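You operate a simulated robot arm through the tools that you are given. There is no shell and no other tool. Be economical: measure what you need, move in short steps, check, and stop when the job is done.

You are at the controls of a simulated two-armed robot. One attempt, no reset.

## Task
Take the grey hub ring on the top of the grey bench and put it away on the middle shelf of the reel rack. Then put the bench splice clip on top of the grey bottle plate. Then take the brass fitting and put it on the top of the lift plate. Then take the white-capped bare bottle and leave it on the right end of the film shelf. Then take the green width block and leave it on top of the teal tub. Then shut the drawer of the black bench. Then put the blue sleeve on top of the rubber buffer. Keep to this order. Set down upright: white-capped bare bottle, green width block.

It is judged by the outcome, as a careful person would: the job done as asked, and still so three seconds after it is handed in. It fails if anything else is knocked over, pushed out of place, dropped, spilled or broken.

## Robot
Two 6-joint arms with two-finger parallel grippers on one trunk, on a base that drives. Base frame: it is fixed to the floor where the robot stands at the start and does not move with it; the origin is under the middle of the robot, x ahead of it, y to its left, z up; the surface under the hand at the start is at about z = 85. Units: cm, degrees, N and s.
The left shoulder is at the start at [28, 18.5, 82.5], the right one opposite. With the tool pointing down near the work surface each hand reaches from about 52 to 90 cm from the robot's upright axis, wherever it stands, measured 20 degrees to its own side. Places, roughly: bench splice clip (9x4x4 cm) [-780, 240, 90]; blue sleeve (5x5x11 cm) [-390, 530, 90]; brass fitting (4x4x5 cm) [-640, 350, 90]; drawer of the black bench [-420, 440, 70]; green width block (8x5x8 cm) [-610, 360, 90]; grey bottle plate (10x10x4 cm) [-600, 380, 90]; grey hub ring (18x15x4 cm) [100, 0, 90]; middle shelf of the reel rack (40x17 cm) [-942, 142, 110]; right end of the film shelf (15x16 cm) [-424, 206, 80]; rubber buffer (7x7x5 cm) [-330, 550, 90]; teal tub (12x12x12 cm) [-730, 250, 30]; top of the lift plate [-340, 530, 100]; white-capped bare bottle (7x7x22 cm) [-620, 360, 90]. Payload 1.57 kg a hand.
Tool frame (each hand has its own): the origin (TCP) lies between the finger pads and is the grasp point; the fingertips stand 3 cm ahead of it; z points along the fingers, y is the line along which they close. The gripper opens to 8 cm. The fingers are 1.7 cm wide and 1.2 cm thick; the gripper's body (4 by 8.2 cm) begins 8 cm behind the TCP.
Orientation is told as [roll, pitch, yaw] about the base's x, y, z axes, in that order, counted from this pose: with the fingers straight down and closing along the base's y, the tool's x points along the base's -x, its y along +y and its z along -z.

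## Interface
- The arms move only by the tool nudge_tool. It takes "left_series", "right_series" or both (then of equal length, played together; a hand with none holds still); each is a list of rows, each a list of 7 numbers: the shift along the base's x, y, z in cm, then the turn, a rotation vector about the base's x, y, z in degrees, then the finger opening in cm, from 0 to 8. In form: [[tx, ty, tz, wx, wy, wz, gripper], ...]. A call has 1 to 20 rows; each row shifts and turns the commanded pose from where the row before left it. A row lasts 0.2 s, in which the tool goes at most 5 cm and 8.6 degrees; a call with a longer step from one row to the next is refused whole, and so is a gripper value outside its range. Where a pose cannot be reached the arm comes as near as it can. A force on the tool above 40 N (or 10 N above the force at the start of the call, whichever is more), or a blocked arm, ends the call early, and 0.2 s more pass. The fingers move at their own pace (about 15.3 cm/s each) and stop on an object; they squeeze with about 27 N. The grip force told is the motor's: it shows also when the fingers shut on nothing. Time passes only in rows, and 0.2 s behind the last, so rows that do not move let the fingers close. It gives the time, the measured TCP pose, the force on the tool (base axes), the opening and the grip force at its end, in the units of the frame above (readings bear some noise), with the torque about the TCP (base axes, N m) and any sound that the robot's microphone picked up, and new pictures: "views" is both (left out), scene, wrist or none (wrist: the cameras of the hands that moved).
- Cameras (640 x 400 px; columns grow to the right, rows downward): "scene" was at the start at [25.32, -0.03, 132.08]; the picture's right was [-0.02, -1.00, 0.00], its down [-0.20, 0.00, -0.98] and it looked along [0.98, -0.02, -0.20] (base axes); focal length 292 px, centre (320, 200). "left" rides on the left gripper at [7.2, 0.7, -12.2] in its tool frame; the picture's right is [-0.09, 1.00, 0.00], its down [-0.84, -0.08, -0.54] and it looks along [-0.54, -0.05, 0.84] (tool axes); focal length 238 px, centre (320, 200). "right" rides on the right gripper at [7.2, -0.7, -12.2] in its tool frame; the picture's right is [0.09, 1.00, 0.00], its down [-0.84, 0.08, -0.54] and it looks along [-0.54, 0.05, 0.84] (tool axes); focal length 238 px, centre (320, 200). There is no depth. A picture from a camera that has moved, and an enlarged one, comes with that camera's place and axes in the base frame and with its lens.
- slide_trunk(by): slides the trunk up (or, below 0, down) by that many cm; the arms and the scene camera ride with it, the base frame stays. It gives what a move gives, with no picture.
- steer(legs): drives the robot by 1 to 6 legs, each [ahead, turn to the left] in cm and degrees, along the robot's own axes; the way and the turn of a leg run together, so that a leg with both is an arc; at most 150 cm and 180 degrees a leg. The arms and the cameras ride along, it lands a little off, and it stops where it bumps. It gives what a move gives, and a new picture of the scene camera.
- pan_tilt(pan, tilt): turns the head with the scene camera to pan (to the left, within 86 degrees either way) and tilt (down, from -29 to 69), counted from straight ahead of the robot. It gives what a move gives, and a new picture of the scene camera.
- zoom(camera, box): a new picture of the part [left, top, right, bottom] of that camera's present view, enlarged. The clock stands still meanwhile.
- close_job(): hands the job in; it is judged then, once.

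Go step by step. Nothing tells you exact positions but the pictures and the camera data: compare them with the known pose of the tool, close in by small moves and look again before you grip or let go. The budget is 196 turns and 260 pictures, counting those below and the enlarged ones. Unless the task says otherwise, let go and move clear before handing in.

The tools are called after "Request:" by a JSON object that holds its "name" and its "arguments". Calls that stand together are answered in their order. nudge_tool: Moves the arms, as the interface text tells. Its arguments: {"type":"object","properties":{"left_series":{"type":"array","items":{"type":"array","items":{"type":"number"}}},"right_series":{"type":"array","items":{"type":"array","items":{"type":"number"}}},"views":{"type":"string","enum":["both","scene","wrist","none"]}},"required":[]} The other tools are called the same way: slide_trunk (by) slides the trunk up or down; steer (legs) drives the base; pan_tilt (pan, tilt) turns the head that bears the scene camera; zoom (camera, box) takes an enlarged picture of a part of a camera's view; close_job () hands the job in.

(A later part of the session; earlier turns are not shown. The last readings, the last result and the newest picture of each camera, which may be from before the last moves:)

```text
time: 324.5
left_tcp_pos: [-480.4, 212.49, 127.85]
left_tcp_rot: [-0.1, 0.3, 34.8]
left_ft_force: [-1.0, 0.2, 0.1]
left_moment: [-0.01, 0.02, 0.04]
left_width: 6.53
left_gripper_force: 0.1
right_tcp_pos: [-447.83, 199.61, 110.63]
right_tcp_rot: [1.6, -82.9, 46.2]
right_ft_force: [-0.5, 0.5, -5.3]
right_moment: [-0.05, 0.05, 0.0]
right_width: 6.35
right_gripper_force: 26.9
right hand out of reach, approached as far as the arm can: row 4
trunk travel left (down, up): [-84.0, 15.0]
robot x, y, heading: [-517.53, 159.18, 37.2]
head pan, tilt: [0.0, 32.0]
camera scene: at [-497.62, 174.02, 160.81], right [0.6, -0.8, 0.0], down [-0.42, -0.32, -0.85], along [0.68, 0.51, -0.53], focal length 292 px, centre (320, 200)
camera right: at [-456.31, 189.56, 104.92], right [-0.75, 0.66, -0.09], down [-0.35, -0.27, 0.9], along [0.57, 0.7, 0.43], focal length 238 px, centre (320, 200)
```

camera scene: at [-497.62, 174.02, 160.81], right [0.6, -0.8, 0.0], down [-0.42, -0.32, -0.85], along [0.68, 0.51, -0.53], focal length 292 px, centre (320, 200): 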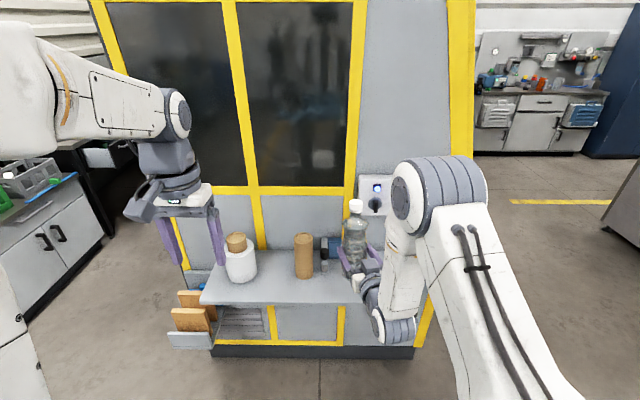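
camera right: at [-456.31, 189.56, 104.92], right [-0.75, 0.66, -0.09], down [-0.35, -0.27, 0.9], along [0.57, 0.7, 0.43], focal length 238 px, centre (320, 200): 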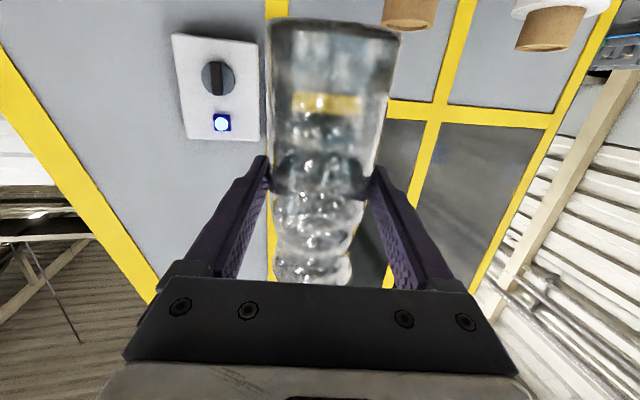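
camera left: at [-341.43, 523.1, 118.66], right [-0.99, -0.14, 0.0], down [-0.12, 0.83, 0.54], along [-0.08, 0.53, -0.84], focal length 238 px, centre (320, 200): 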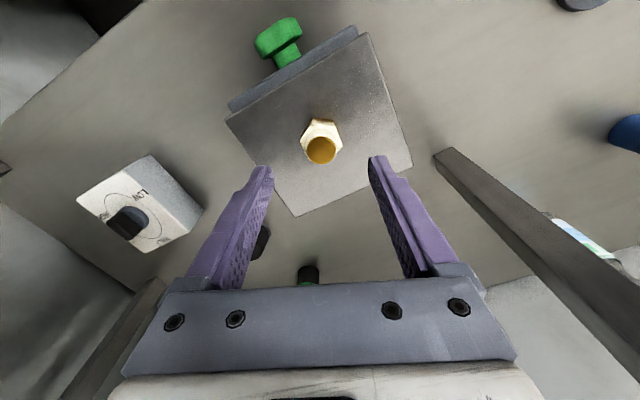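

The bottle is nearly upright (83°). Completing the tilt and moving over the shelf's right end.

Request:
{"name": "nudge_tool", "arguments": {"right_series": [[1.5, 0.3, 0, 5.1, -4.8, 0, 0], [3, 0.6, 0, 0, 0, 0, 0], [3.5, 0.7, 0, 0, 0, 0, 0], [3.5, 0.7, 0, 0, 0, 0, 0], [3.5, 0.7, 0, 0, 0, 0, 0], [3.2, 0.7, 0, 0, 0, 0, 0], [3, 0.5, -2, 0, 0, 0, 0], [0, 0, -3, 0, 0, 0, 0], [0, 0, -3, 0, 0, 0, 0], [0, 0, 0, 0, 0, 0, 0]], "views": "both"}}

```text
time: 326.7
left_tcp_pos: [-480.42, 212.51, 127.78]
left_tcp_rot: [-0.1, 0.3, 34.8]
left_ft_force: [0.4, -0.6, 0.4]
left_moment: [-0.01, 0.02, 0.0]
left_width: 6.48
left_gripper_force: 0.1
right_tcp_pos: [-426.85, 203.98, 102.68]
right_tcp_rot: [35.3, -90.0, 12.6]
right_ft_force: [0.0, -0.2, -4.6]
right_moment: [-0.07, 0.04, 0.01]
right_width: 6.35
right_gripper_force: 26.8
trunk travel left (down, up): [-84.0, 15.0]
robot x, y, heading: [-517.79, 159.3, 36.7]
head pan, tilt: [0.0, 32.0]
camera scene: at [-497.61, 174.02, 160.81], right [0.6, -0.8, 0.0], down [-0.42, -0.32, -0.85], along [0.68, 0.51, -0.53], focal length 292 px, centre (320, 200)
camera right: at [-434.67, 194.49, 95.44], right [-0.74, 0.67, -0.09], down [-0.42, -0.35, 0.84], along [0.53, 0.66, 0.54], focal length 238 px, centre (320, 200)
```

scene: 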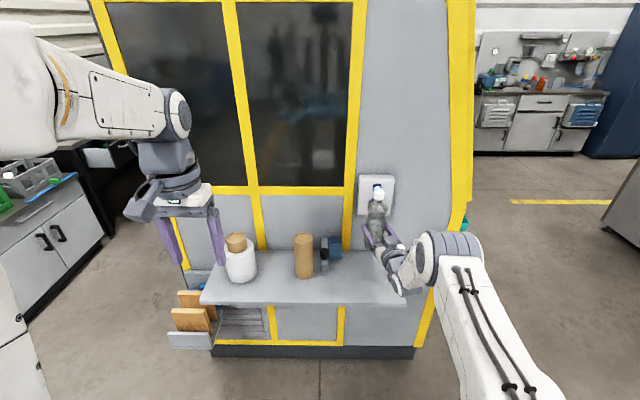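
right: 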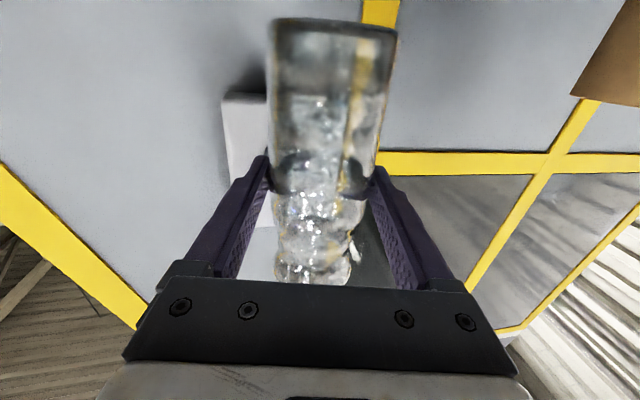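

Request:
{"name": "zoom", "arguments": {"camera": "scene", "box": [310, 160, 450, 320]}}

```text
2.50 times, centred on (380, 240) of scene
camera zoom: at [-497.61, 174.02, 160.81], right [0.6, -0.8, 0.0], down [-0.42, -0.32, -0.85], along [0.68, 0.51, -0.53], focal length 729 px, centre (170, 100)
```

zoom: 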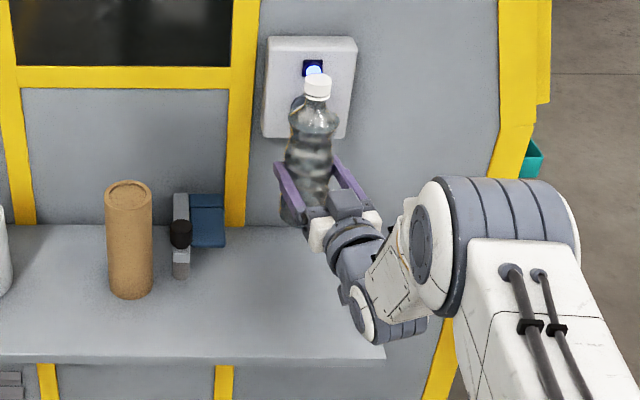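

Bottle looks upright. Lowering toward the shelf.

Request:
{"name": "nudge_tool", "arguments": {"right_series": [[0, 0, -3, 0, 0, 0, 0], [0, 0, -3, 0, 0, 0, 0], [0, 0, -3, 0, 0, 0, 0], [0, 0, -1.5, 0, 0, 0, 0], [0, 0, 0, 0, 0, 0, 0]], "views": "both"}}

```text
time: 327.9
left_tcp_pos: [-480.35, 212.5, 127.72]
left_tcp_rot: [-0.1, 0.2, 34.8]
left_ft_force: [0.0, 0.0, -0.2]
left_moment: [-0.03, -0.03, 0.02]
left_width: 6.51
left_gripper_force: 0.1
right_tcp_pos: [-426.93, 203.86, 92.04]
right_tcp_rot: [33.8, -89.9, 13.9]
right_ft_force: [-0.6, 0.6, -4.2]
right_moment: [-0.08, 0.05, 0.03]
right_width: 6.35
right_gripper_force: 27.3
trunk travel left (down, up): [-84.0, 15.0]
robot x, y, heading: [-517.82, 158.69, 37.1]
head pan, tilt: [0.0, 32.0]
camera scene: at [-497.62, 174.01, 160.81], right [0.6, -0.8, 0.0], down [-0.42, -0.32, -0.85], along [0.68, 0.51, -0.53], focal length 292 px, centre (320, 200)
camera right: at [-434.89, 194.3, 84.94], right [-0.74, 0.67, -0.09], down [-0.42, -0.35, 0.84], along [0.53, 0.66, 0.54], focal length 238 px, centre (320, 200)
```

scene: 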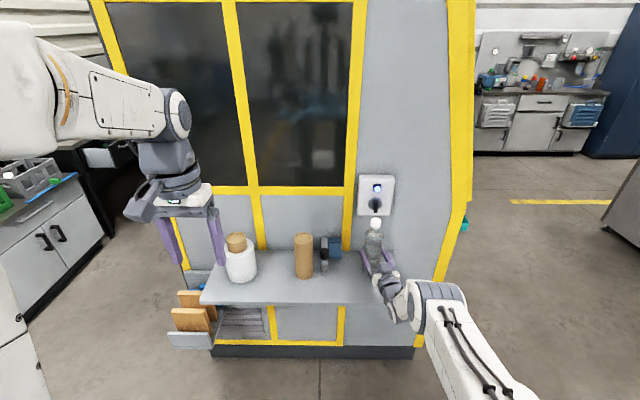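
right: 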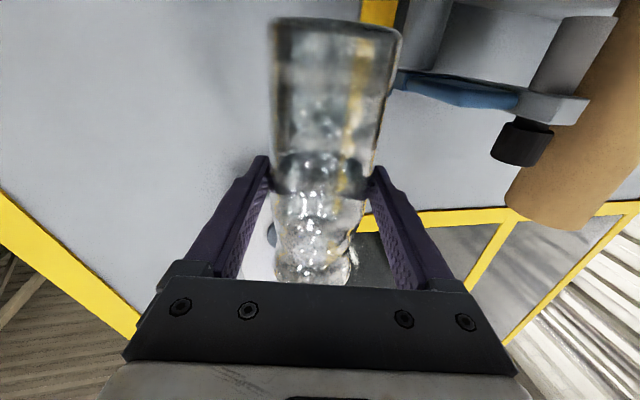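

Request:
{"name": "nudge_tool", "arguments": {"right_series": [[0, 0, -0.5, 0, 0, 0, 0], [0, 0, -0.5, 0, 0, 0, 0], [0, 0, -0.5, 0, 0, 0, 0], [0, 0, 0, 0, 0, 0, 0]], "views": "wrist"}}

```text
time: 328.9
left_tcp_pos: [-480.25, 212.56, 127.81]
left_tcp_rot: [-0.1, 0.2, 34.8]
left_ft_force: [0.6, -0.6, 0.0]
left_moment: [0.0, -0.02, 0.02]
left_width: 6.52
left_gripper_force: 0.1
right_tcp_pos: [-427.05, 204.0, 90.6]
right_tcp_rot: [28.6, -89.7, 19.1]
right_ft_force: [0.2, -0.3, -6.0]
right_moment: [-0.06, 0.06, -0.02]
right_width: 6.33
right_gripper_force: 27.5
trunk travel left (down, up): [-84.0, 15.0]
robot x, y, heading: [-517.72, 158.7, 36.9]
head pan, tilt: [0.0, 32.0]
camera right: at [-434.84, 194.46, 83.4], right [-0.74, 0.67, -0.09], down [-0.42, -0.35, 0.84], along [0.53, 0.66, 0.54], focal length 238 px, centre (320, 200)
```

right: 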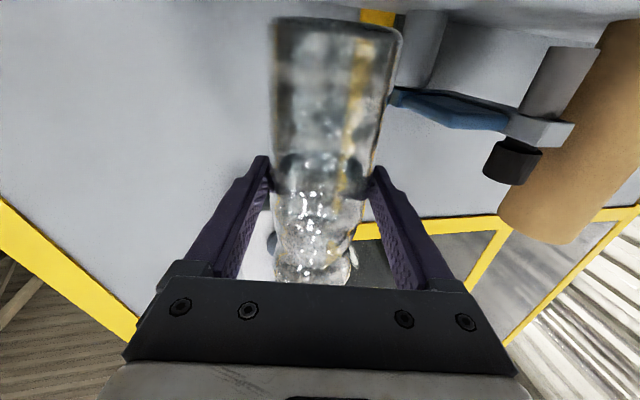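

Request:
{"name": "nudge_tool", "arguments": {"right_series": [[0, 0, -0.4, 0, 0, 0, 0], [0, 0, -0.4, 0, 0, 0, 0], [0, 0, -0.4, 0, 0, 0, 0], [0, 0, 0, 0, 0, 0, 0]], "views": "wrist"}}

```text
time: 329.9
left_tcp_pos: [-480.36, 212.5, 127.75]
left_tcp_rot: [-0.1, 0.3, 34.9]
left_ft_force: [0.2, 0.2, -0.4]
left_moment: [0.03, 0.04, -0.01]
left_width: 6.51
left_gripper_force: 0.0
right_tcp_pos: [-427.0, 203.83, 89.37]
right_tcp_rot: [30.5, -89.9, 17.4]
right_ft_force: [-0.3, -0.4, -5.2]
right_moment: [-0.06, 0.02, -0.01]
right_width: 6.35
right_gripper_force: 27.1
trunk travel left (down, up): [-84.0, 15.0]
robot x, y, heading: [-518.0, 158.9, 36.9]
head pan, tilt: [0.0, 32.0]
camera right: at [-434.81, 194.35, 82.22], right [-0.74, 0.67, -0.09], down [-0.42, -0.35, 0.84], along [0.53, 0.66, 0.54], focal length 238 px, centre (320, 200)
```

right: 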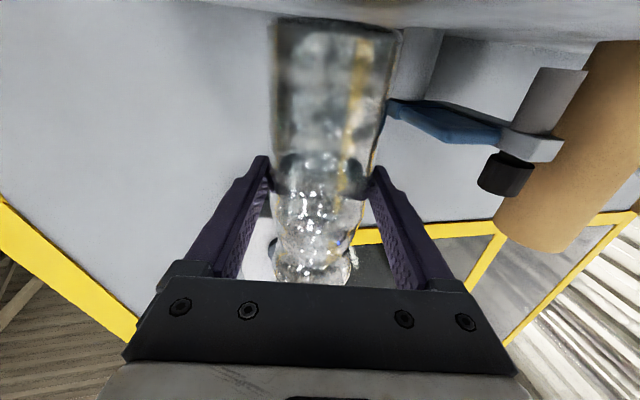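

Request:
{"name": "nudge_tool", "arguments": {"right_series": [[0, 0, -0.3, 0, 0, 0, 0], [0, 0, -0.3, 0, 0, 0, 0], [0, 0, -0.3, 0, 0, 0, 0], [0, 0, 0, 0, 0, 0, 0]], "views": "wrist"}}

```text
time: 330.9
left_tcp_pos: [-480.45, 212.48, 127.77]
left_tcp_rot: [-0.1, 0.3, 34.9]
left_ft_force: [-0.5, 0.0, 0.3]
left_moment: [0.02, 0.01, -0.02]
left_width: 6.49
left_gripper_force: 0.1
right_tcp_pos: [-426.97, 203.91, 88.41]
right_tcp_rot: [30.8, -89.8, 17.0]
right_ft_force: [0.4, -0.4, -6.1]
right_moment: [-0.02, 0.05, -0.02]
right_width: 6.31
right_gripper_force: 26.4
trunk travel left (down, up): [-84.0, 15.0]
robot x, y, heading: [-517.7, 158.77, 36.9]
head pan, tilt: [0.0, 32.0]
camera right: at [-434.76, 194.46, 81.3], right [-0.74, 0.67, -0.09], down [-0.42, -0.35, 0.84], along [0.53, 0.66, 0.54], focal length 238 px, centre (320, 200)
```

right: 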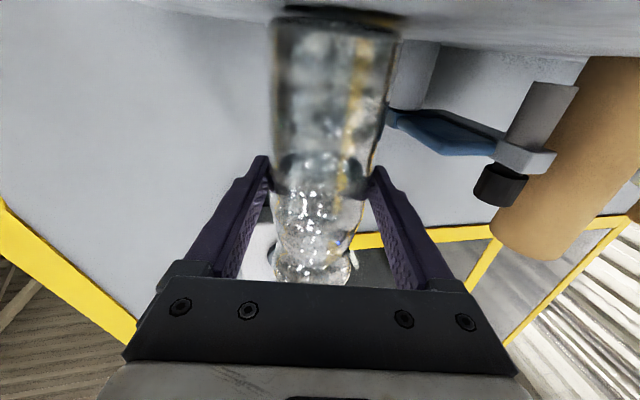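

Request:
{"name": "nudge_tool", "arguments": {"right_series": [[0, 0, -0.25, 0, 0, 0, 0], [0, 0, -0.25, 0, 0, 0, 0], [0, 0, 0, 0, 0, 0, 0]], "views": "wrist"}}

```text
time: 331.7
left_tcp_pos: [-480.49, 212.46, 127.67]
left_tcp_rot: [-0.1, 0.3, 34.8]
left_ft_force: [-0.1, 0.3, 0.3]
left_moment: [-0.02, -0.01, 0.01]
left_width: 6.48
left_gripper_force: 0.1
right_tcp_pos: [-426.9, 203.96, 88.13]
right_tcp_rot: [63.4, -89.9, -15.7]
right_ft_force: [0.3, -0.1, -2.4]
right_moment: [0.01, 0.21, 0.01]
right_width: 6.38
right_gripper_force: 27.3
trunk travel left (down, up): [-84.0, 15.0]
robot x, y, heading: [-517.85, 158.86, 36.8]
head pan, tilt: [0.0, 32.0]
camera right: at [-434.7, 194.43, 80.93], right [-0.74, 0.67, -0.09], down [-0.42, -0.35, 0.84], along [0.53, 0.66, 0.54], focal length 238 px, centre (320, 200)
```

right: 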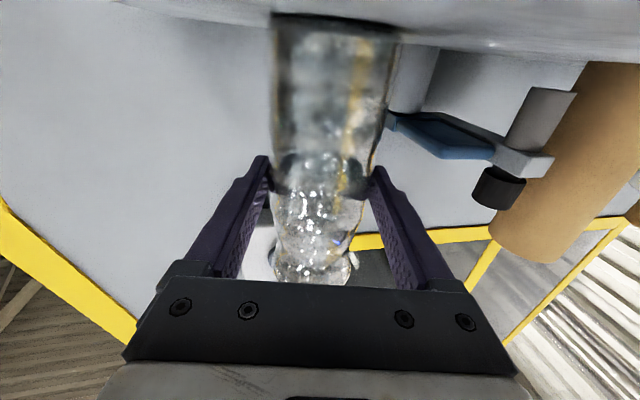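

Contact beginning. A bit more to seat it.

Request:
{"name": "nudge_tool", "arguments": {"right_series": [[0, 0, -0.25, 0, 0, 0, 0], [0, 0, 0, 0, 0, 0, 0]], "views": "none"}}

Request:
{"name": "zoom", "arguments": {"camera": "scene", "box": [310, 180, 450, 320]}}

```text
time: 332.3
left_tcp_pos: [-480.52, 212.57, 127.7]
left_tcp_rot: [-0.1, 0.2, 34.8]
left_ft_force: [-0.4, 0.4, 0.7]
left_moment: [-0.02, 0.01, 0.01]
left_width: 6.51
left_gripper_force: 0.1
right_tcp_pos: [-426.91, 203.97, 88.08]
right_tcp_rot: [172.3, -89.8, -124.3]
right_ft_force: [-1.9, 0.4, 6.0]
right_moment: [-0.02, 0.36, 0.02]
right_width: 6.36
right_gripper_force: 26.6
trunk travel left (down, up): [-84.0, 15.0]
robot x, y, heading: [-517.5, 158.72, 36.8]
head pan, tilt: [0.0, 32.0]
```

```text
2.86 times, centred on (380, 250) of scene
camera zoom: at [-497.7, 173.98, 160.84], right [0.6, -0.8, 0.0], down [-0.42, -0.32, -0.85], along [0.68, 0.51, -0.53], focal length 833 px, centre (149, 57)
```

zoom: 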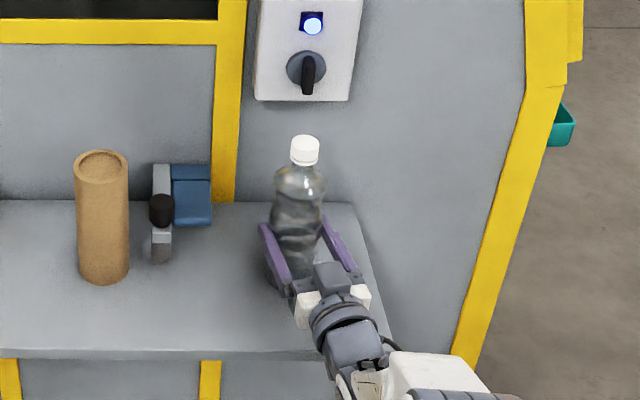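

Bottle stands vertical and seated. Opening and withdrawing straight back along the finger direction.

Request:
{"name": "nudge_tool", "arguments": {"right_series": [[0, 0, 0.1, 0, 0, 0, 7], [0, 0, 0, 0, 0, 0, 8], [0, 0, 0, 0, 0, 0, 8], [-0.7, -0.75, 0, 0, 0, 0, 8], [-1.4, -1.45, 0, 0, 0, 0, 8], [-2, -2.1, 0, 0, 0, 0, 8], [-2, -2.1, 0, 0, 0, 0, 8], [-2, -2.1, 0, 0, 0, 0, 8]], "views": "both"}}

```text
time: 334.1
left_tcp_pos: [-480.41, 212.61, 127.69]
left_tcp_rot: [-0.1, 0.3, 34.8]
left_ft_force: [-0.2, 0.3, -0.1]
left_moment: [0.01, 0.01, -0.01]
left_width: 6.48
left_gripper_force: 0.1
right_tcp_pos: [-434.92, 195.21, 87.83]
right_tcp_rot: [55.2, -89.9, -7.5]
right_ft_force: [0.1, 0.0, -0.4]
right_moment: [-0.01, -0.02, 0.01]
right_width: 8.0
right_gripper_force: 0.2
trunk travel left (down, up): [-84.0, 15.0]
robot x, y, heading: [-517.44, 159.21, 36.9]
head pan, tilt: [0.0, 32.0]
camera scene: at [-497.65, 174.0, 160.82], right [0.6, -0.8, 0.0], down [-0.42, -0.32, -0.85], along [0.68, 0.51, -0.53], focal length 292 px, centre (320, 200)
camera right: at [-442.76, 185.75, 80.78], right [-0.74, 0.67, -0.09], down [-0.42, -0.35, 0.84], along [0.53, 0.66, 0.54], focal length 238 px, centre (320, 200)
```

scene: 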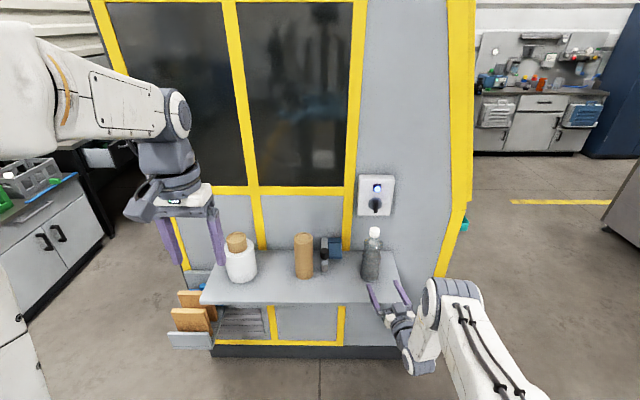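
right: 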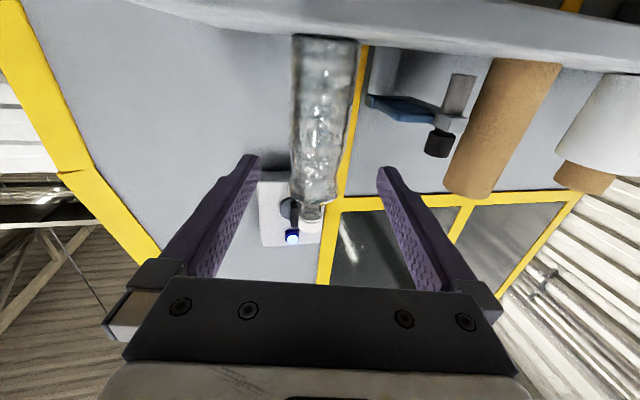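

The bottle stands upright on the shelf's right end. Next the green width block: raise and re-pitch the right hand to −60°, and drive back to that bench.

Request:
{"name": "nudge_tool", "arguments": {"right_series": [[-0.5, -0.5, 4, -5.47, 5.14, 0, 6], [0, 0, 4.5, -5.47, 5.14, 0, 6], [0, 0, 4.5, -5.47, 5.14, 0, 6], [0, 0, 4.5, -5.47, 5.14, 0, 6], [0, 0, 4, 0, 0, -5, 6], [0, 0, 3, 0, 0, -5, 6]], "views": "none"}}

Request:
{"name": "steer", "arguments": {"legs": [[-15, 0], [0, 76], [112, 0], [0, 15]]}}

```text
time: 335.5
left_tcp_pos: [-480.43, 212.65, 127.69]
left_tcp_rot: [-0.2, 0.3, 34.8]
left_ft_force: [0.3, 0.4, 0.0]
left_moment: [-0.01, 0.02, -0.02]
left_width: 6.5
left_gripper_force: 0.1
right_tcp_pos: [-435.71, 194.71, 112.25]
right_tcp_rot: [1.3, -59.8, 36.5]
right_ft_force: [0.3, 0.6, 0.4]
right_moment: [-0.03, -0.04, -0.01]
right_width: 5.98
right_gripper_force: 0.1
trunk travel left (down, up): [-84.0, 15.0]
robot x, y, heading: [-517.43, 158.81, 36.8]
head pan, tilt: [0.0, 32.0]
```

```text
time: 346.1
left_tcp_pos: [-622.65, 295.07, 127.63]
left_tcp_rot: [0.0, 0.3, 119.7]
left_ft_force: [-0.6, -0.8, 0.5]
left_moment: [-0.03, 0.0, -0.01]
left_width: 6.52
left_gripper_force: 0.1
right_tcp_pos: [-599.54, 338.57, 111.97]
right_tcp_rot: [1.8, -59.7, 118.9]
right_ft_force: [19.4, 4.8, 2.6]
right_moment: [0.04, -0.18, 0.01]
right_width: 4.31
right_gripper_force: 0.2
trunk travel left (down, up): [-84.0, 15.0]
robot x, y, heading: [-572.27, 253.04, 121.4]
head pan, tilt: [0.0, 32.0]
stopped in leg 4: the force on the tool passed its limit at 62 N (the readings are from after the stop); the commanded pose is now the measured one
camera scene: at [-585.45, 274.73, 160.83], right [0.85, 0.52, 0.0], down [0.28, -0.45, -0.85], along [-0.44, 0.72, -0.53], focal length 292 px, centre (320, 200)
```

scene: 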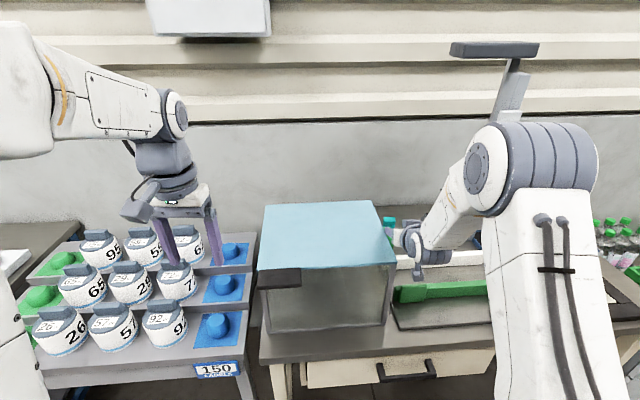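

The right hand touched the box's side while turning. Backing off by turning right, then checking whether the box shifted.

Request:
{"name": "steer", "arguments": {"legs": [[0, -8]]}}

Request:
{"name": "steer", "arguments": {"legs": [[-20, 0]]}}

```text
time: 347.1
left_tcp_pos: [-616.52, 301.63, 127.67]
left_tcp_rot: [-0.2, 0.2, 111.6]
left_ft_force: [-0.7, 0.4, 0.7]
left_moment: [-0.01, -0.03, -0.04]
left_width: 6.52
left_gripper_force: 0.1
right_tcp_pos: [-587.8, 341.39, 112.05]
right_tcp_rot: [1.6, -59.6, 111.6]
right_ft_force: [-0.9, -0.2, 1.3]
right_moment: [0.0, 0.01, 0.02]
right_width: 6.0
right_gripper_force: 0.1
trunk travel left (down, up): [-84.0, 15.0]
robot x, y, heading: [-572.45, 253.36, 113.5]
head pan, tilt: [0.0, 32.0]
camera scene: at [-582.57, 276.28, 160.82], right [0.92, 0.4, 0.0], down [0.21, -0.49, -0.85], along [-0.34, 0.78, -0.53], focal length 292 px, centre (320, 200)
```

scene: 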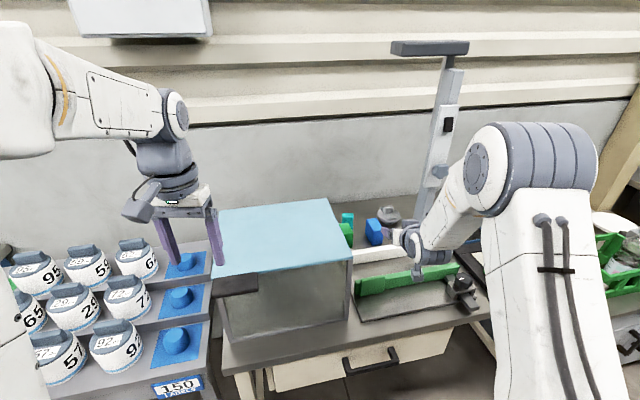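

```text
time: 348.7
left_tcp_pos: [-608.43, 283.52, 127.58]
left_tcp_rot: [-0.1, 0.3, 111.5]
left_ft_force: [-0.8, 0.9, 0.2]
left_moment: [-0.03, 0.02, -0.01]
left_width: 6.51
left_gripper_force: 0.1
right_tcp_pos: [-579.69, 323.24, 111.97]
right_tcp_rot: [1.6, -59.6, 111.4]
right_ft_force: [-0.4, 0.1, -0.1]
right_moment: [0.02, 0.02, 0.0]
right_width: 5.99
right_gripper_force: 0.0
trunk travel left (down, up): [-84.0, 15.0]
robot x, y, heading: [-564.53, 235.04, 113.2]
head pan, tilt: [0.0, 32.0]
camera scene: at [-574.55, 258.04, 160.82], right [0.92, 0.4, 0.0], down [0.21, -0.49, -0.85], along [-0.34, 0.78, -0.53], focal length 292 px, centre (320, 200)
```

scene: 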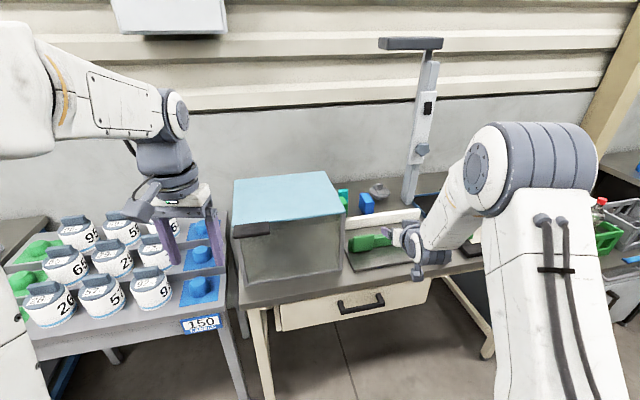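

The box seems unmoved (corners match earlier to within a cm). I was too far left; shifting right ~22 cm and facing the bench squarely.

Request:
{"name": "steer", "arguments": {"legs": [[0, -76], [23, 0], [0, 90]]}}

Request:
{"name": "pan_tilt", "arguments": {"pan": 0, "tilt": 38}}

```text
time: 357.5
left_tcp_pos: [-600.44, 285.56, 127.67]
left_tcp_rot: [-0.1, 0.3, 125.5]
left_ft_force: [0.3, -0.1, 0.4]
left_moment: [-0.03, 0.0, 0.03]
left_width: 6.49
left_gripper_force: 0.0
right_tcp_pos: [-582.07, 331.0, 112.24]
right_tcp_rot: [1.7, -59.7, 125.5]
right_ft_force: [0.6, 0.2, 1.0]
right_moment: [0.03, 0.04, 0.02]
right_width: 5.98
right_gripper_force: 0.0
trunk travel left (down, up): [-84.0, 15.0]
robot x, y, heading: [-546.38, 248.89, 127.6]
head pan, tilt: [0.0, 32.0]
camera scene: at [-561.43, 269.07, 160.82], right [0.8, 0.61, 0.0], down [0.32, -0.42, -0.85], along [-0.51, 0.67, -0.53], focal length 292 px, centre (320, 200)
```

scene: 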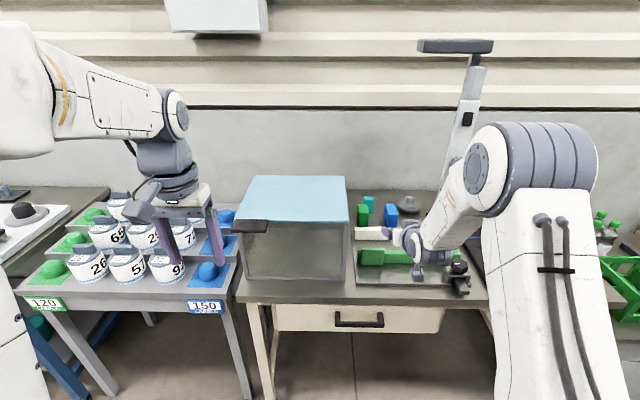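

```text
time: 358.2
left_tcp_pos: [-600.41, 285.52, 127.77]
left_tcp_rot: [0.0, 0.3, 125.5]
left_ft_force: [0.7, 0.6, -0.1]
left_moment: [0.0, 0.01, 0.01]
left_width: 6.47
left_gripper_force: 0.0
right_tcp_pos: [-582.19, 330.96, 112.08]
right_tcp_rot: [1.6, -59.6, 125.4]
right_ft_force: [0.4, -0.1, 0.6]
right_moment: [-0.02, 0.0, -0.02]
right_width: 5.99
right_gripper_force: 0.1
trunk travel left (down, up): [-84.0, 15.0]
robot x, y, heading: [-546.62, 249.05, 127.2]
head pan, tilt: [0.0, 38.0]
camera scene: at [-561.23, 268.81, 159.9], right [0.8, 0.61, 0.0], down [0.37, -0.49, -0.79], along [-0.48, 0.63, -0.62], focal length 292 px, centre (320, 200)
```

scene: 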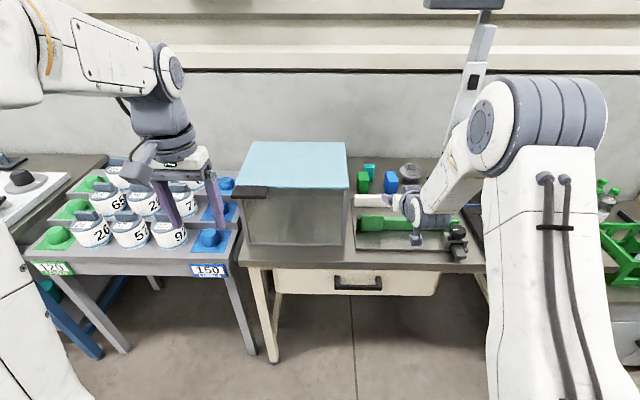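

Request:
{"name": "zoom", "arguments": {"camera": "scene", "box": [320, 140, 460, 230]}}

Request:
{"name": "zoom", "arguments": {"camera": "right", "box": [0, 0, 640, 400]}}

```text
4.44 times, centred on (390, 185) of scene
camera zoom: at [-561.23, 268.81, 159.9], right [0.8, 0.61, 0.0], down [0.37, -0.49, -0.79], along [-0.48, 0.63, -0.62], focal length 1296 px, centre (9, 267)
```

zoom: 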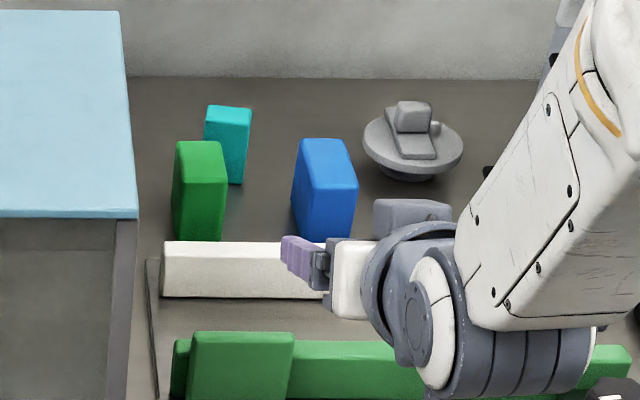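

```text
1.00 times, centred on (320, 200) of right (not enlarged: the box is as wide or as high as the picture)
camera zoom: at [-573.25, 320.07, 112.05], right [-0.77, -0.63, -0.07], down [-0.02, -0.07, 1.0], along [-0.64, 0.77, 0.04], focal length 238 px, centre (320, 200)
```

zoom: 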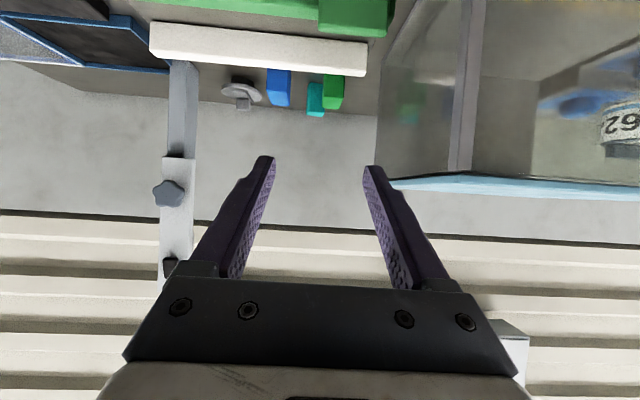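

The green block is at about [-608, 361], rail in front of it, box to its left. I'll drive 36 cm ahead (hand high over it), then tip the hand to −50° and lower.

Request:
{"name": "steer", "arguments": {"legs": [[36, 0]]}}

Request:
{"name": "nudge_tool", "arguments": {"right_series": [[0, 0, 0, 3.9, 3.0, 0, 7], [0, 0, 0, 3.9, 3.0, 0, 7]], "views": "both"}}

```text
time: 360.5
left_tcp_pos: [-622.54, 314.36, 127.61]
left_tcp_rot: [-0.2, 0.3, 125.5]
left_ft_force: [-0.4, -0.1, 0.3]
left_moment: [0.02, 0.02, 0.01]
left_width: 6.51
left_gripper_force: 0.0
right_tcp_pos: [-604.15, 359.92, 112.13]
right_tcp_rot: [1.6, -59.6, 125.3]
right_ft_force: [0.1, 0.1, -0.4]
right_moment: [0.02, 0.0, -0.01]
right_width: 5.98
right_gripper_force: 0.0
trunk travel left (down, up): [-84.0, 15.0]
robot x, y, heading: [-568.25, 278.21, 127.2]
head pan, tilt: [0.0, 38.0]
camera scene: at [-583.27, 297.66, 159.9], right [0.79, 0.61, 0.0], down [0.37, -0.49, -0.79], along [-0.48, 0.63, -0.62], focal length 292 px, centre (320, 200)
```

scene: 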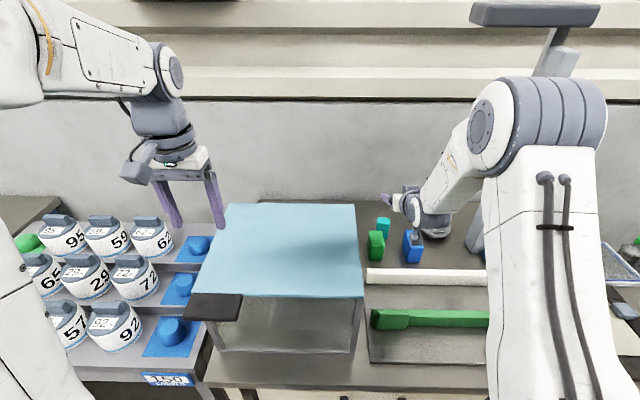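

```text
time: 361.1
left_tcp_pos: [-622.48, 314.47, 127.62]
left_tcp_rot: [-0.1, 0.3, 125.5]
left_ft_force: [0.7, -0.2, -0.1]
left_moment: [-0.02, 0.01, -0.03]
left_width: 6.49
left_gripper_force: 0.2
right_tcp_pos: [-604.28, 359.91, 112.04]
right_tcp_rot: [2.6, -69.5, 124.6]
right_ft_force: [-0.2, -0.3, -0.6]
right_moment: [0.03, -0.02, -0.02]
right_width: 7.02
right_gripper_force: 0.0
trunk travel left (down, up): [-84.0, 15.0]
robot x, y, heading: [-567.91, 277.93, 127.5]
head pan, tilt: [0.0, 38.0]
camera scene: at [-583.28, 297.68, 159.9], right [0.79, 0.61, 0.0], down [0.37, -0.49, -0.79], along [-0.48, 0.63, -0.62], focal length 292 px, centre (320, 200)
camera right: at [-595.49, 349.11, 109.59], right [-0.78, -0.62, -0.07], down [0.08, -0.21, 0.97], along [-0.62, 0.75, 0.21], focal length 238 px, centre (320, 200)
```

scene: 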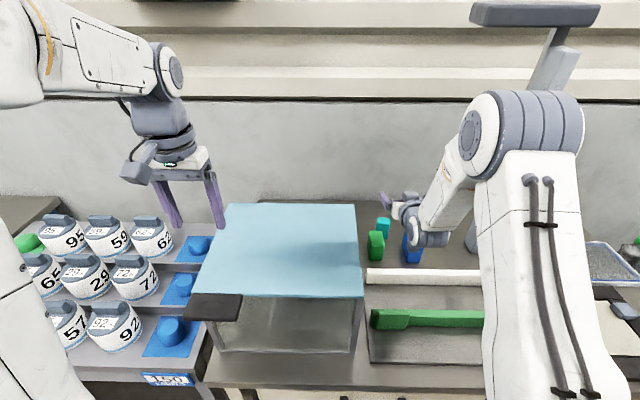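
right: 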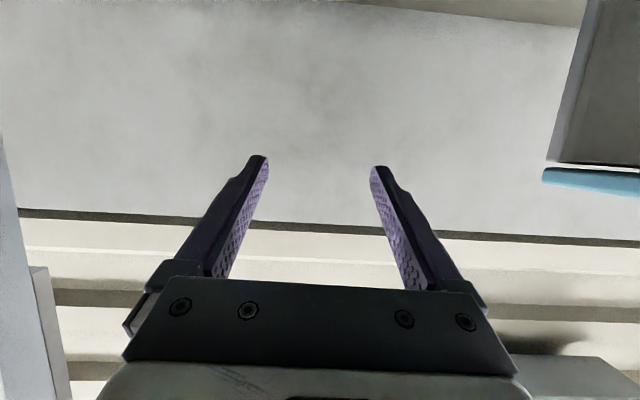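

I rotated the wrong way; correcting to −50° and backing off to the approach point in front of and above the block.

Request:
{"name": "nudge_tool", "arguments": {"right_series": [[0.3, -1.6, 0, -5.2, -3.9, 0, 7], [0.3, -1.6, -2, -5.2, -3.9, 0, 7], [0.3, -1.6, -4, -5.2, -3.9, 0, 7], [0.4, -1.7, -4, 0, 0, 0, 7], [0, 0, 0, 0, 0, 0, 7]], "views": "both"}}

```text
time: 362.3
left_tcp_pos: [-622.55, 314.42, 127.61]
left_tcp_rot: [-0.1, 0.3, 125.5]
left_ft_force: [-0.3, -0.2, -0.6]
left_moment: [0.01, -0.01, 0.0]
left_width: 6.5
left_gripper_force: 0.1
right_tcp_pos: [-603.27, 353.25, 102.21]
right_tcp_rot: [1.4, -49.8, 125.7]
right_ft_force: [-0.6, 0.2, 0.3]
right_moment: [0.0, 0.01, -0.01]
right_width: 7.0
right_gripper_force: 0.1
trunk travel left (down, up): [-84.0, 15.0]
robot x, y, heading: [-568.56, 277.32, 127.2]
head pan, tilt: [0.0, 38.0]
camera scene: at [-583.3, 297.7, 159.89], right [0.79, 0.61, 0.0], down [0.37, -0.49, -0.79], along [-0.48, 0.63, -0.62], focal length 292 px, centre (320, 200)
camera right: at [-594.58, 342.53, 104.46], right [-0.76, -0.64, -0.05], down [-0.12, 0.06, 0.99], along [-0.63, 0.76, -0.13], focal length 238 px, centre (320, 200)
```

scene: 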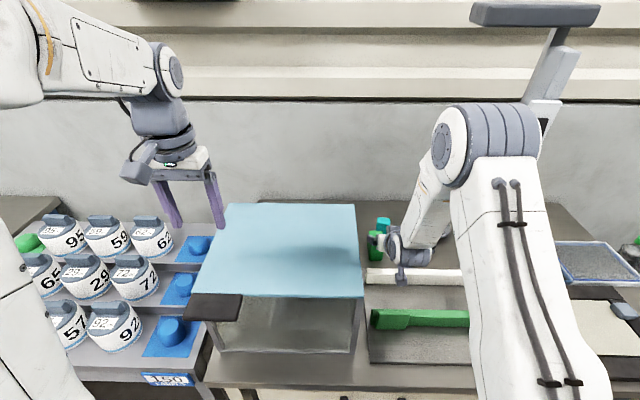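
right: 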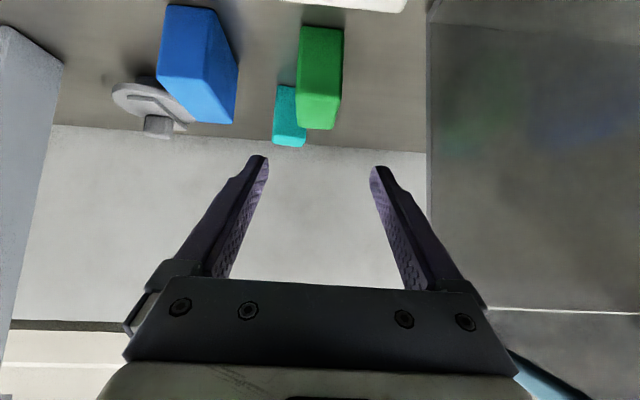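

Request:
{"name": "zoom", "arguments": {"camera": "right", "box": [240, 0, 400, 160]}}

Request:
{"name": "zoom", "arguments": {"camera": "scene", "box": [340, 200, 460, 290]}}

```text
2.50 times, centred on (320, 80) of right
camera zoom: at [-594.58, 342.53, 104.46], right [-0.76, -0.64, -0.05], down [-0.12, 0.06, 0.99], along [-0.63, 0.76, -0.13], focal length 596 px, centre (320, 500)
```

zoom: 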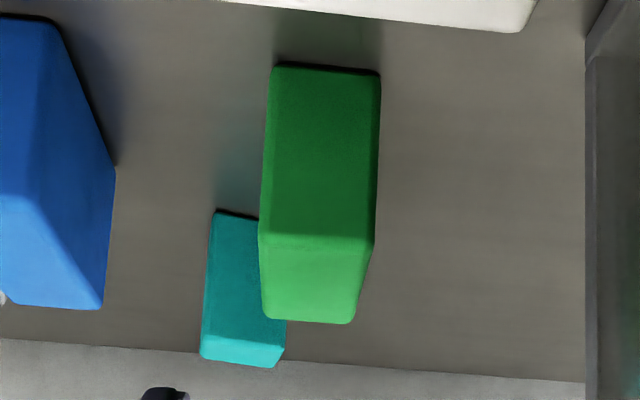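

```text
4.44 times, centred on (400, 245) of scene
camera zoom: at [-583.3, 297.7, 159.89], right [0.79, 0.61, 0.0], down [0.37, -0.49, -0.79], along [-0.48, 0.63, -0.62], focal length 1296 px, centre (-36, 0)
```

zoom: 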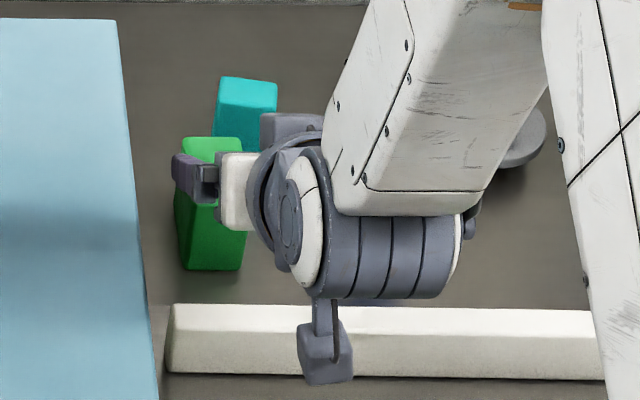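

The block's true centre comes out near w 657.7 (bench here is lower, z≈83). Closing in diagonally, stopping short to check.

Request:
{"name": "nudge_tool", "arguments": {"right_series": [[-1.79, 2.38, -3.5, 0, 0, 0, 7], [-1.79, 2.38, -3.5, 0, 0, 0, 7], [-1.2, 1.6, -2.4, 0, 0, 0, 7], [0, 0, 0, 0, 0, 0, 7]], "views": "wrist"}}

```text
time: 363.3
left_tcp_pos: [-622.55, 314.32, 127.6]
left_tcp_rot: [-0.1, 0.3, 125.5]
left_ft_force: [0.6, 0.3, 0.4]
left_moment: [0.0, 0.01, -0.01]
left_width: 6.49
left_gripper_force: 0.1
right_tcp_pos: [-607.77, 359.66, 92.87]
right_tcp_rot: [1.5, -49.9, 125.6]
right_ft_force: [-0.5, -0.2, 0.2]
right_moment: [0.0, -0.02, -0.03]
right_width: 6.99
right_gripper_force: 0.1
trunk travel left (down, up): [-84.0, 15.0]
robot x, y, heading: [-568.41, 278.03, 127.3]
head pan, tilt: [0.0, 38.0]
camera right: at [-598.99, 348.87, 95.11], right [-0.76, -0.64, -0.05], down [-0.12, 0.06, 0.99], along [-0.63, 0.76, -0.13], focal length 238 px, centre (320, 200)
```

right: 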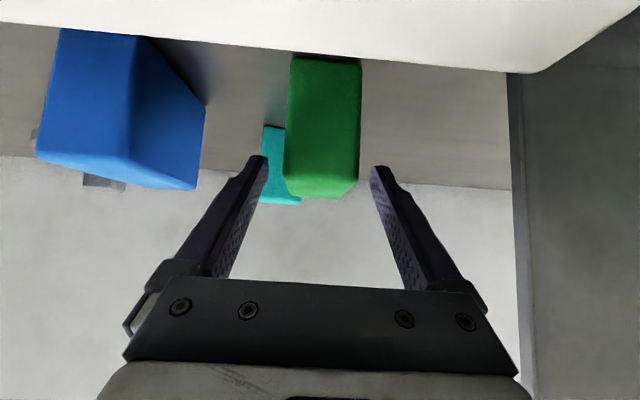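

Request:
{"name": "nudge_tool", "arguments": {"right_series": [[-1.25, 1.65, -2.0, 0, 0, 0, 7], [-1.25, 1.65, -1.9, 0, 0, 0, 7], [0, 0, 0, 0, 0, 0, 0], [0, 0, 0, 0, 0, 0, 0], [0, 0, 0, 0, 0, 0, 0]], "views": "wrist"}}

```text
time: 363.9
left_tcp_pos: [-622.56, 314.34, 127.66]
left_tcp_rot: [-0.2, 0.4, 125.5]
left_ft_force: [-0.2, -0.1, -0.2]
left_moment: [-0.03, 0.01, 0.01]
left_width: 6.5
left_gripper_force: 0.2
right_tcp_pos: [-609.45, 362.03, 89.9]
right_tcp_rot: [1.4, -49.1, 125.6]
right_ft_force: [5.4, -8.2, 11.8]
right_moment: [-1.12, -1.08, -0.31]
right_width: 7.01
right_gripper_force: 0.0
trunk travel left (down, up): [-84.0, 15.0]
robot x, y, heading: [-568.13, 277.73, 127.3]
head pan, tilt: [0.0, 38.0]
stopped in row 2 (right hand): the force on the tool passed its limit at 99 N (the readings are from after the stop); the commanded pose is now the measured one
camera right: at [-600.67, 351.23, 92.38], right [-0.76, -0.64, -0.05], down [-0.13, 0.07, 0.99], along [-0.63, 0.76, -0.14], focal length 238 px, centre (320, 200)
```

right: 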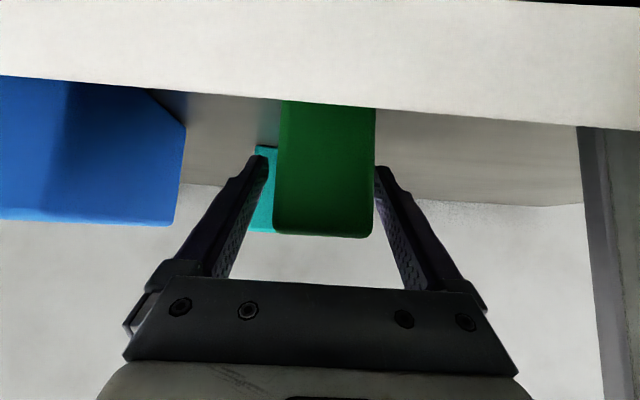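

The wrist camera bumped the white rail. Lifting back off at once and checking the rail.

Request:
{"name": "nudge_tool", "arguments": {"right_series": [[0.5, -0.7, 2, 0, 0, 0, 7], [1.2, -1.6, 3, 0, 0, 0, 7], [1.2, -1.6, 4, 0, 0, 0, 7], [0.6, -0.8, 4, 0, 0, 0, 7]], "views": "both"}}

Request:
{"name": "zoom", "arguments": {"camera": "scene", "box": [340, 200, 500, 300]}}

```text
time: 364.9
left_tcp_pos: [-622.54, 314.51, 127.66]
left_tcp_rot: [-0.1, 0.5, 125.5]
left_ft_force: [0.6, 0.1, -0.1]
left_moment: [0.02, -0.04, -0.04]
left_width: 6.5
left_gripper_force: 0.1
right_tcp_pos: [-605.84, 357.57, 103.03]
right_tcp_rot: [1.4, -49.1, 125.7]
right_ft_force: [-0.1, 0.5, -0.4]
right_moment: [0.01, 0.02, -0.03]
right_width: 7.02
right_gripper_force: 0.1
trunk travel left (down, up): [-84.0, 15.0]
robot x, y, heading: [-568.38, 278.06, 127.1]
head pan, tilt: [0.0, 38.0]
camera scene: at [-583.29, 297.69, 159.89], right [0.8, 0.61, 0.0], down [0.37, -0.49, -0.79], along [-0.48, 0.63, -0.62], focal length 292 px, centre (320, 200)
camera right: at [-597.12, 346.71, 105.44], right [-0.76, -0.64, -0.05], down [-0.13, 0.07, 0.99], along [-0.63, 0.76, -0.14], focal length 238 px, centre (320, 200)
```

scene: 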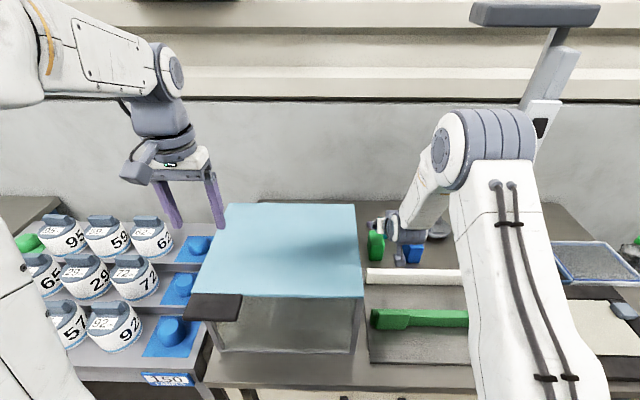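
right: 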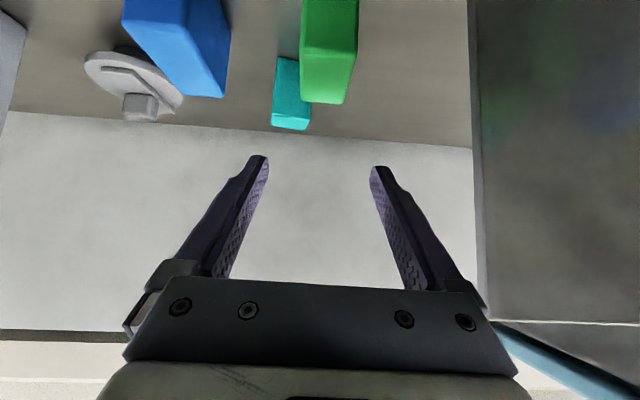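

```text
4.00 times, centred on (420, 250) of scene
camera zoom: at [-583.29, 297.69, 159.89], right [0.8, 0.61, 0.0], down [0.37, -0.49, -0.79], along [-0.48, 0.63, -0.62], focal length 1166 px, centre (-80, 0)
```

zoom: 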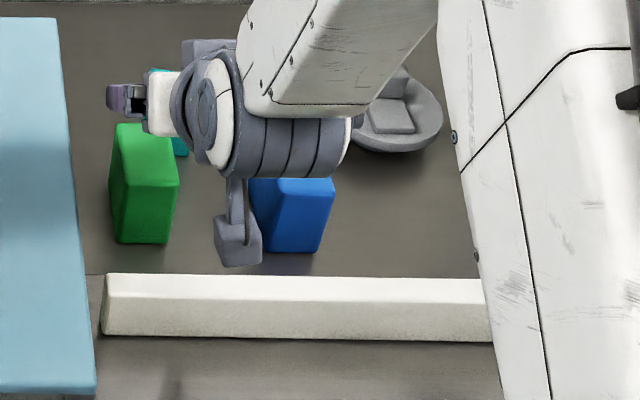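

The rail is unmoved. Re-pitching to −30° so the camera stays well above it, and approaching again.

Request:
{"name": "nudge_tool", "arguments": {"right_series": [[0, 0, 0, -5.1, -3.8, 0, 7], [0, 0, 0, -5.1, -3.8, 0, 7], [0, 0, 0, -5.1, -3.8, 0, 7], [-1.2, 1.6, -2, 0, 0, 0, 7], [-1.2, 1.6, -2, 0, 0, 0, 7], [0, 0, 0, 0, 0, 0, 7]], "views": "wrist"}}

```text
time: 366.2
left_tcp_pos: [-622.49, 314.6, 127.59]
left_tcp_rot: [-0.1, 0.4, 125.4]
left_ft_force: [0.7, 0.4, 0.0]
left_moment: [-0.02, -0.02, 0.0]
left_width: 6.48
left_gripper_force: 0.1
right_tcp_pos: [-608.34, 360.62, 98.64]
right_tcp_rot: [1.0, -30.0, 125.8]
right_ft_force: [-0.6, -0.3, -0.6]
right_moment: [0.02, -0.02, 0.0]
right_width: 6.98
right_gripper_force: 0.0
trunk travel left (down, up): [-84.0, 15.0]
robot x, y, heading: [-568.3, 277.9, 127.1]
head pan, tilt: [0.0, 38.0]
camera right: at [-600.6, 351.11, 105.49], right [-0.76, -0.65, -0.03], down [-0.32, 0.33, 0.89], along [-0.57, 0.68, -0.46], focal length 238 px, centre (320, 200)
```

right: 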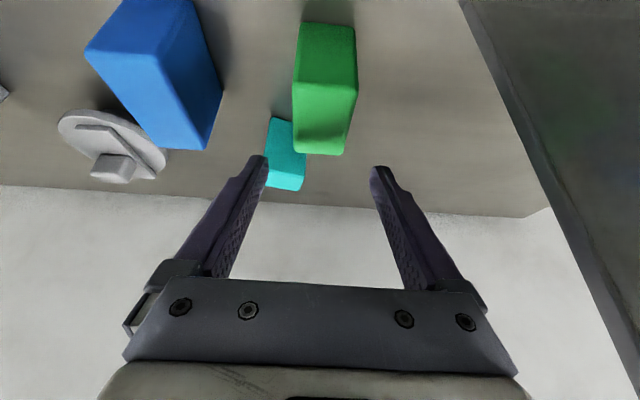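

Request:
{"name": "nudge_tool", "arguments": {"right_series": [[-0.6, 0.4, -3, 0, 0, 0, 7], [-0.5, 0.4, -3, 0, 0, 0, 7], [-0.5, 0.4, -2.5, 0, 0, 0, 7], [0, 0, 0, 0, 0, 0, 7]], "views": "wrist"}}

```text
time: 367.2
left_tcp_pos: [-622.6, 314.5, 127.56]
left_tcp_rot: [-0.1, 0.4, 125.5]
left_ft_force: [-0.4, 0.5, -0.5]
left_moment: [-0.01, 0.04, 0.0]
left_width: 6.5
left_gripper_force: 0.1
right_tcp_pos: [-609.67, 361.93, 90.19]
right_tcp_rot: [0.9, -30.1, 125.7]
right_ft_force: [1.2, 0.1, 0.1]
right_moment: [-0.02, 0.0, 0.0]
right_width: 7.0
right_gripper_force: 0.1
trunk travel left (down, up): [-84.0, 15.0]
robot x, y, heading: [-568.52, 278.24, 127.1]
head pan, tilt: [0.0, 38.0]
camera right: at [-601.94, 352.45, 97.1], right [-0.76, -0.65, -0.03], down [-0.32, 0.33, 0.89], along [-0.57, 0.68, -0.46], focal length 238 px, centre (320, 200)
```

right: 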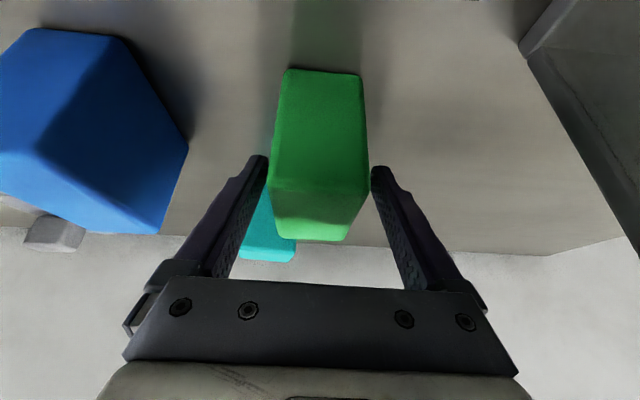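

Request:
{"name": "nudge_tool", "arguments": {"right_series": [[-0.4, 0.5, -1.2, 0, 0, 0, 7], [-0.3, 0.4, -1.0, 0, 0, 0, 7], [0, 0, 0, 0, 0, 0, 0], [0, 0, 0, 0, 0, 0, 0], [0, 0, 0, 0, 0, 0, 0]], "views": "wrist"}}

```text
time: 368.4
left_tcp_pos: [-622.55, 314.52, 127.66]
left_tcp_rot: [-0.1, 0.4, 125.5]
left_ft_force: [-0.6, -0.2, 0.6]
left_moment: [-0.01, -0.01, 0.01]
left_width: 6.52
left_gripper_force: 0.1
right_tcp_pos: [-610.64, 362.76, 88.15]
right_tcp_rot: [0.9, -30.1, 125.7]
right_ft_force: [1.0, 1.2, 2.9]
right_moment: [0.05, -0.21, 0.09]
right_width: 4.41
right_gripper_force: 26.9
trunk travel left (down, up): [-84.0, 15.0]
robot x, y, heading: [-568.5, 277.96, 127.4]
head pan, tilt: [0.0, 38.0]
camera right: at [-602.76, 353.26, 94.99], right [-0.76, -0.65, -0.03], down [-0.32, 0.33, 0.89], along [-0.57, 0.68, -0.46], focal length 238 px, centre (320, 200)
```

right: 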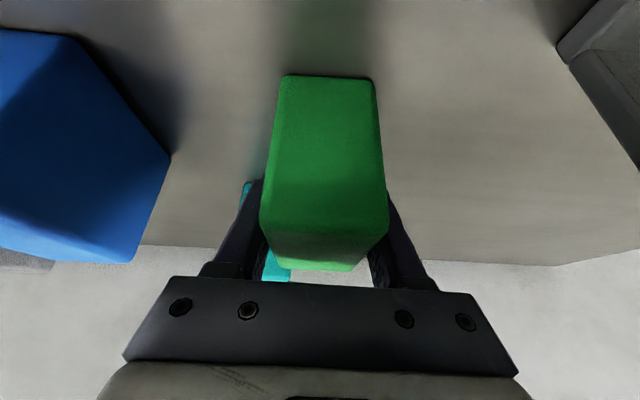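

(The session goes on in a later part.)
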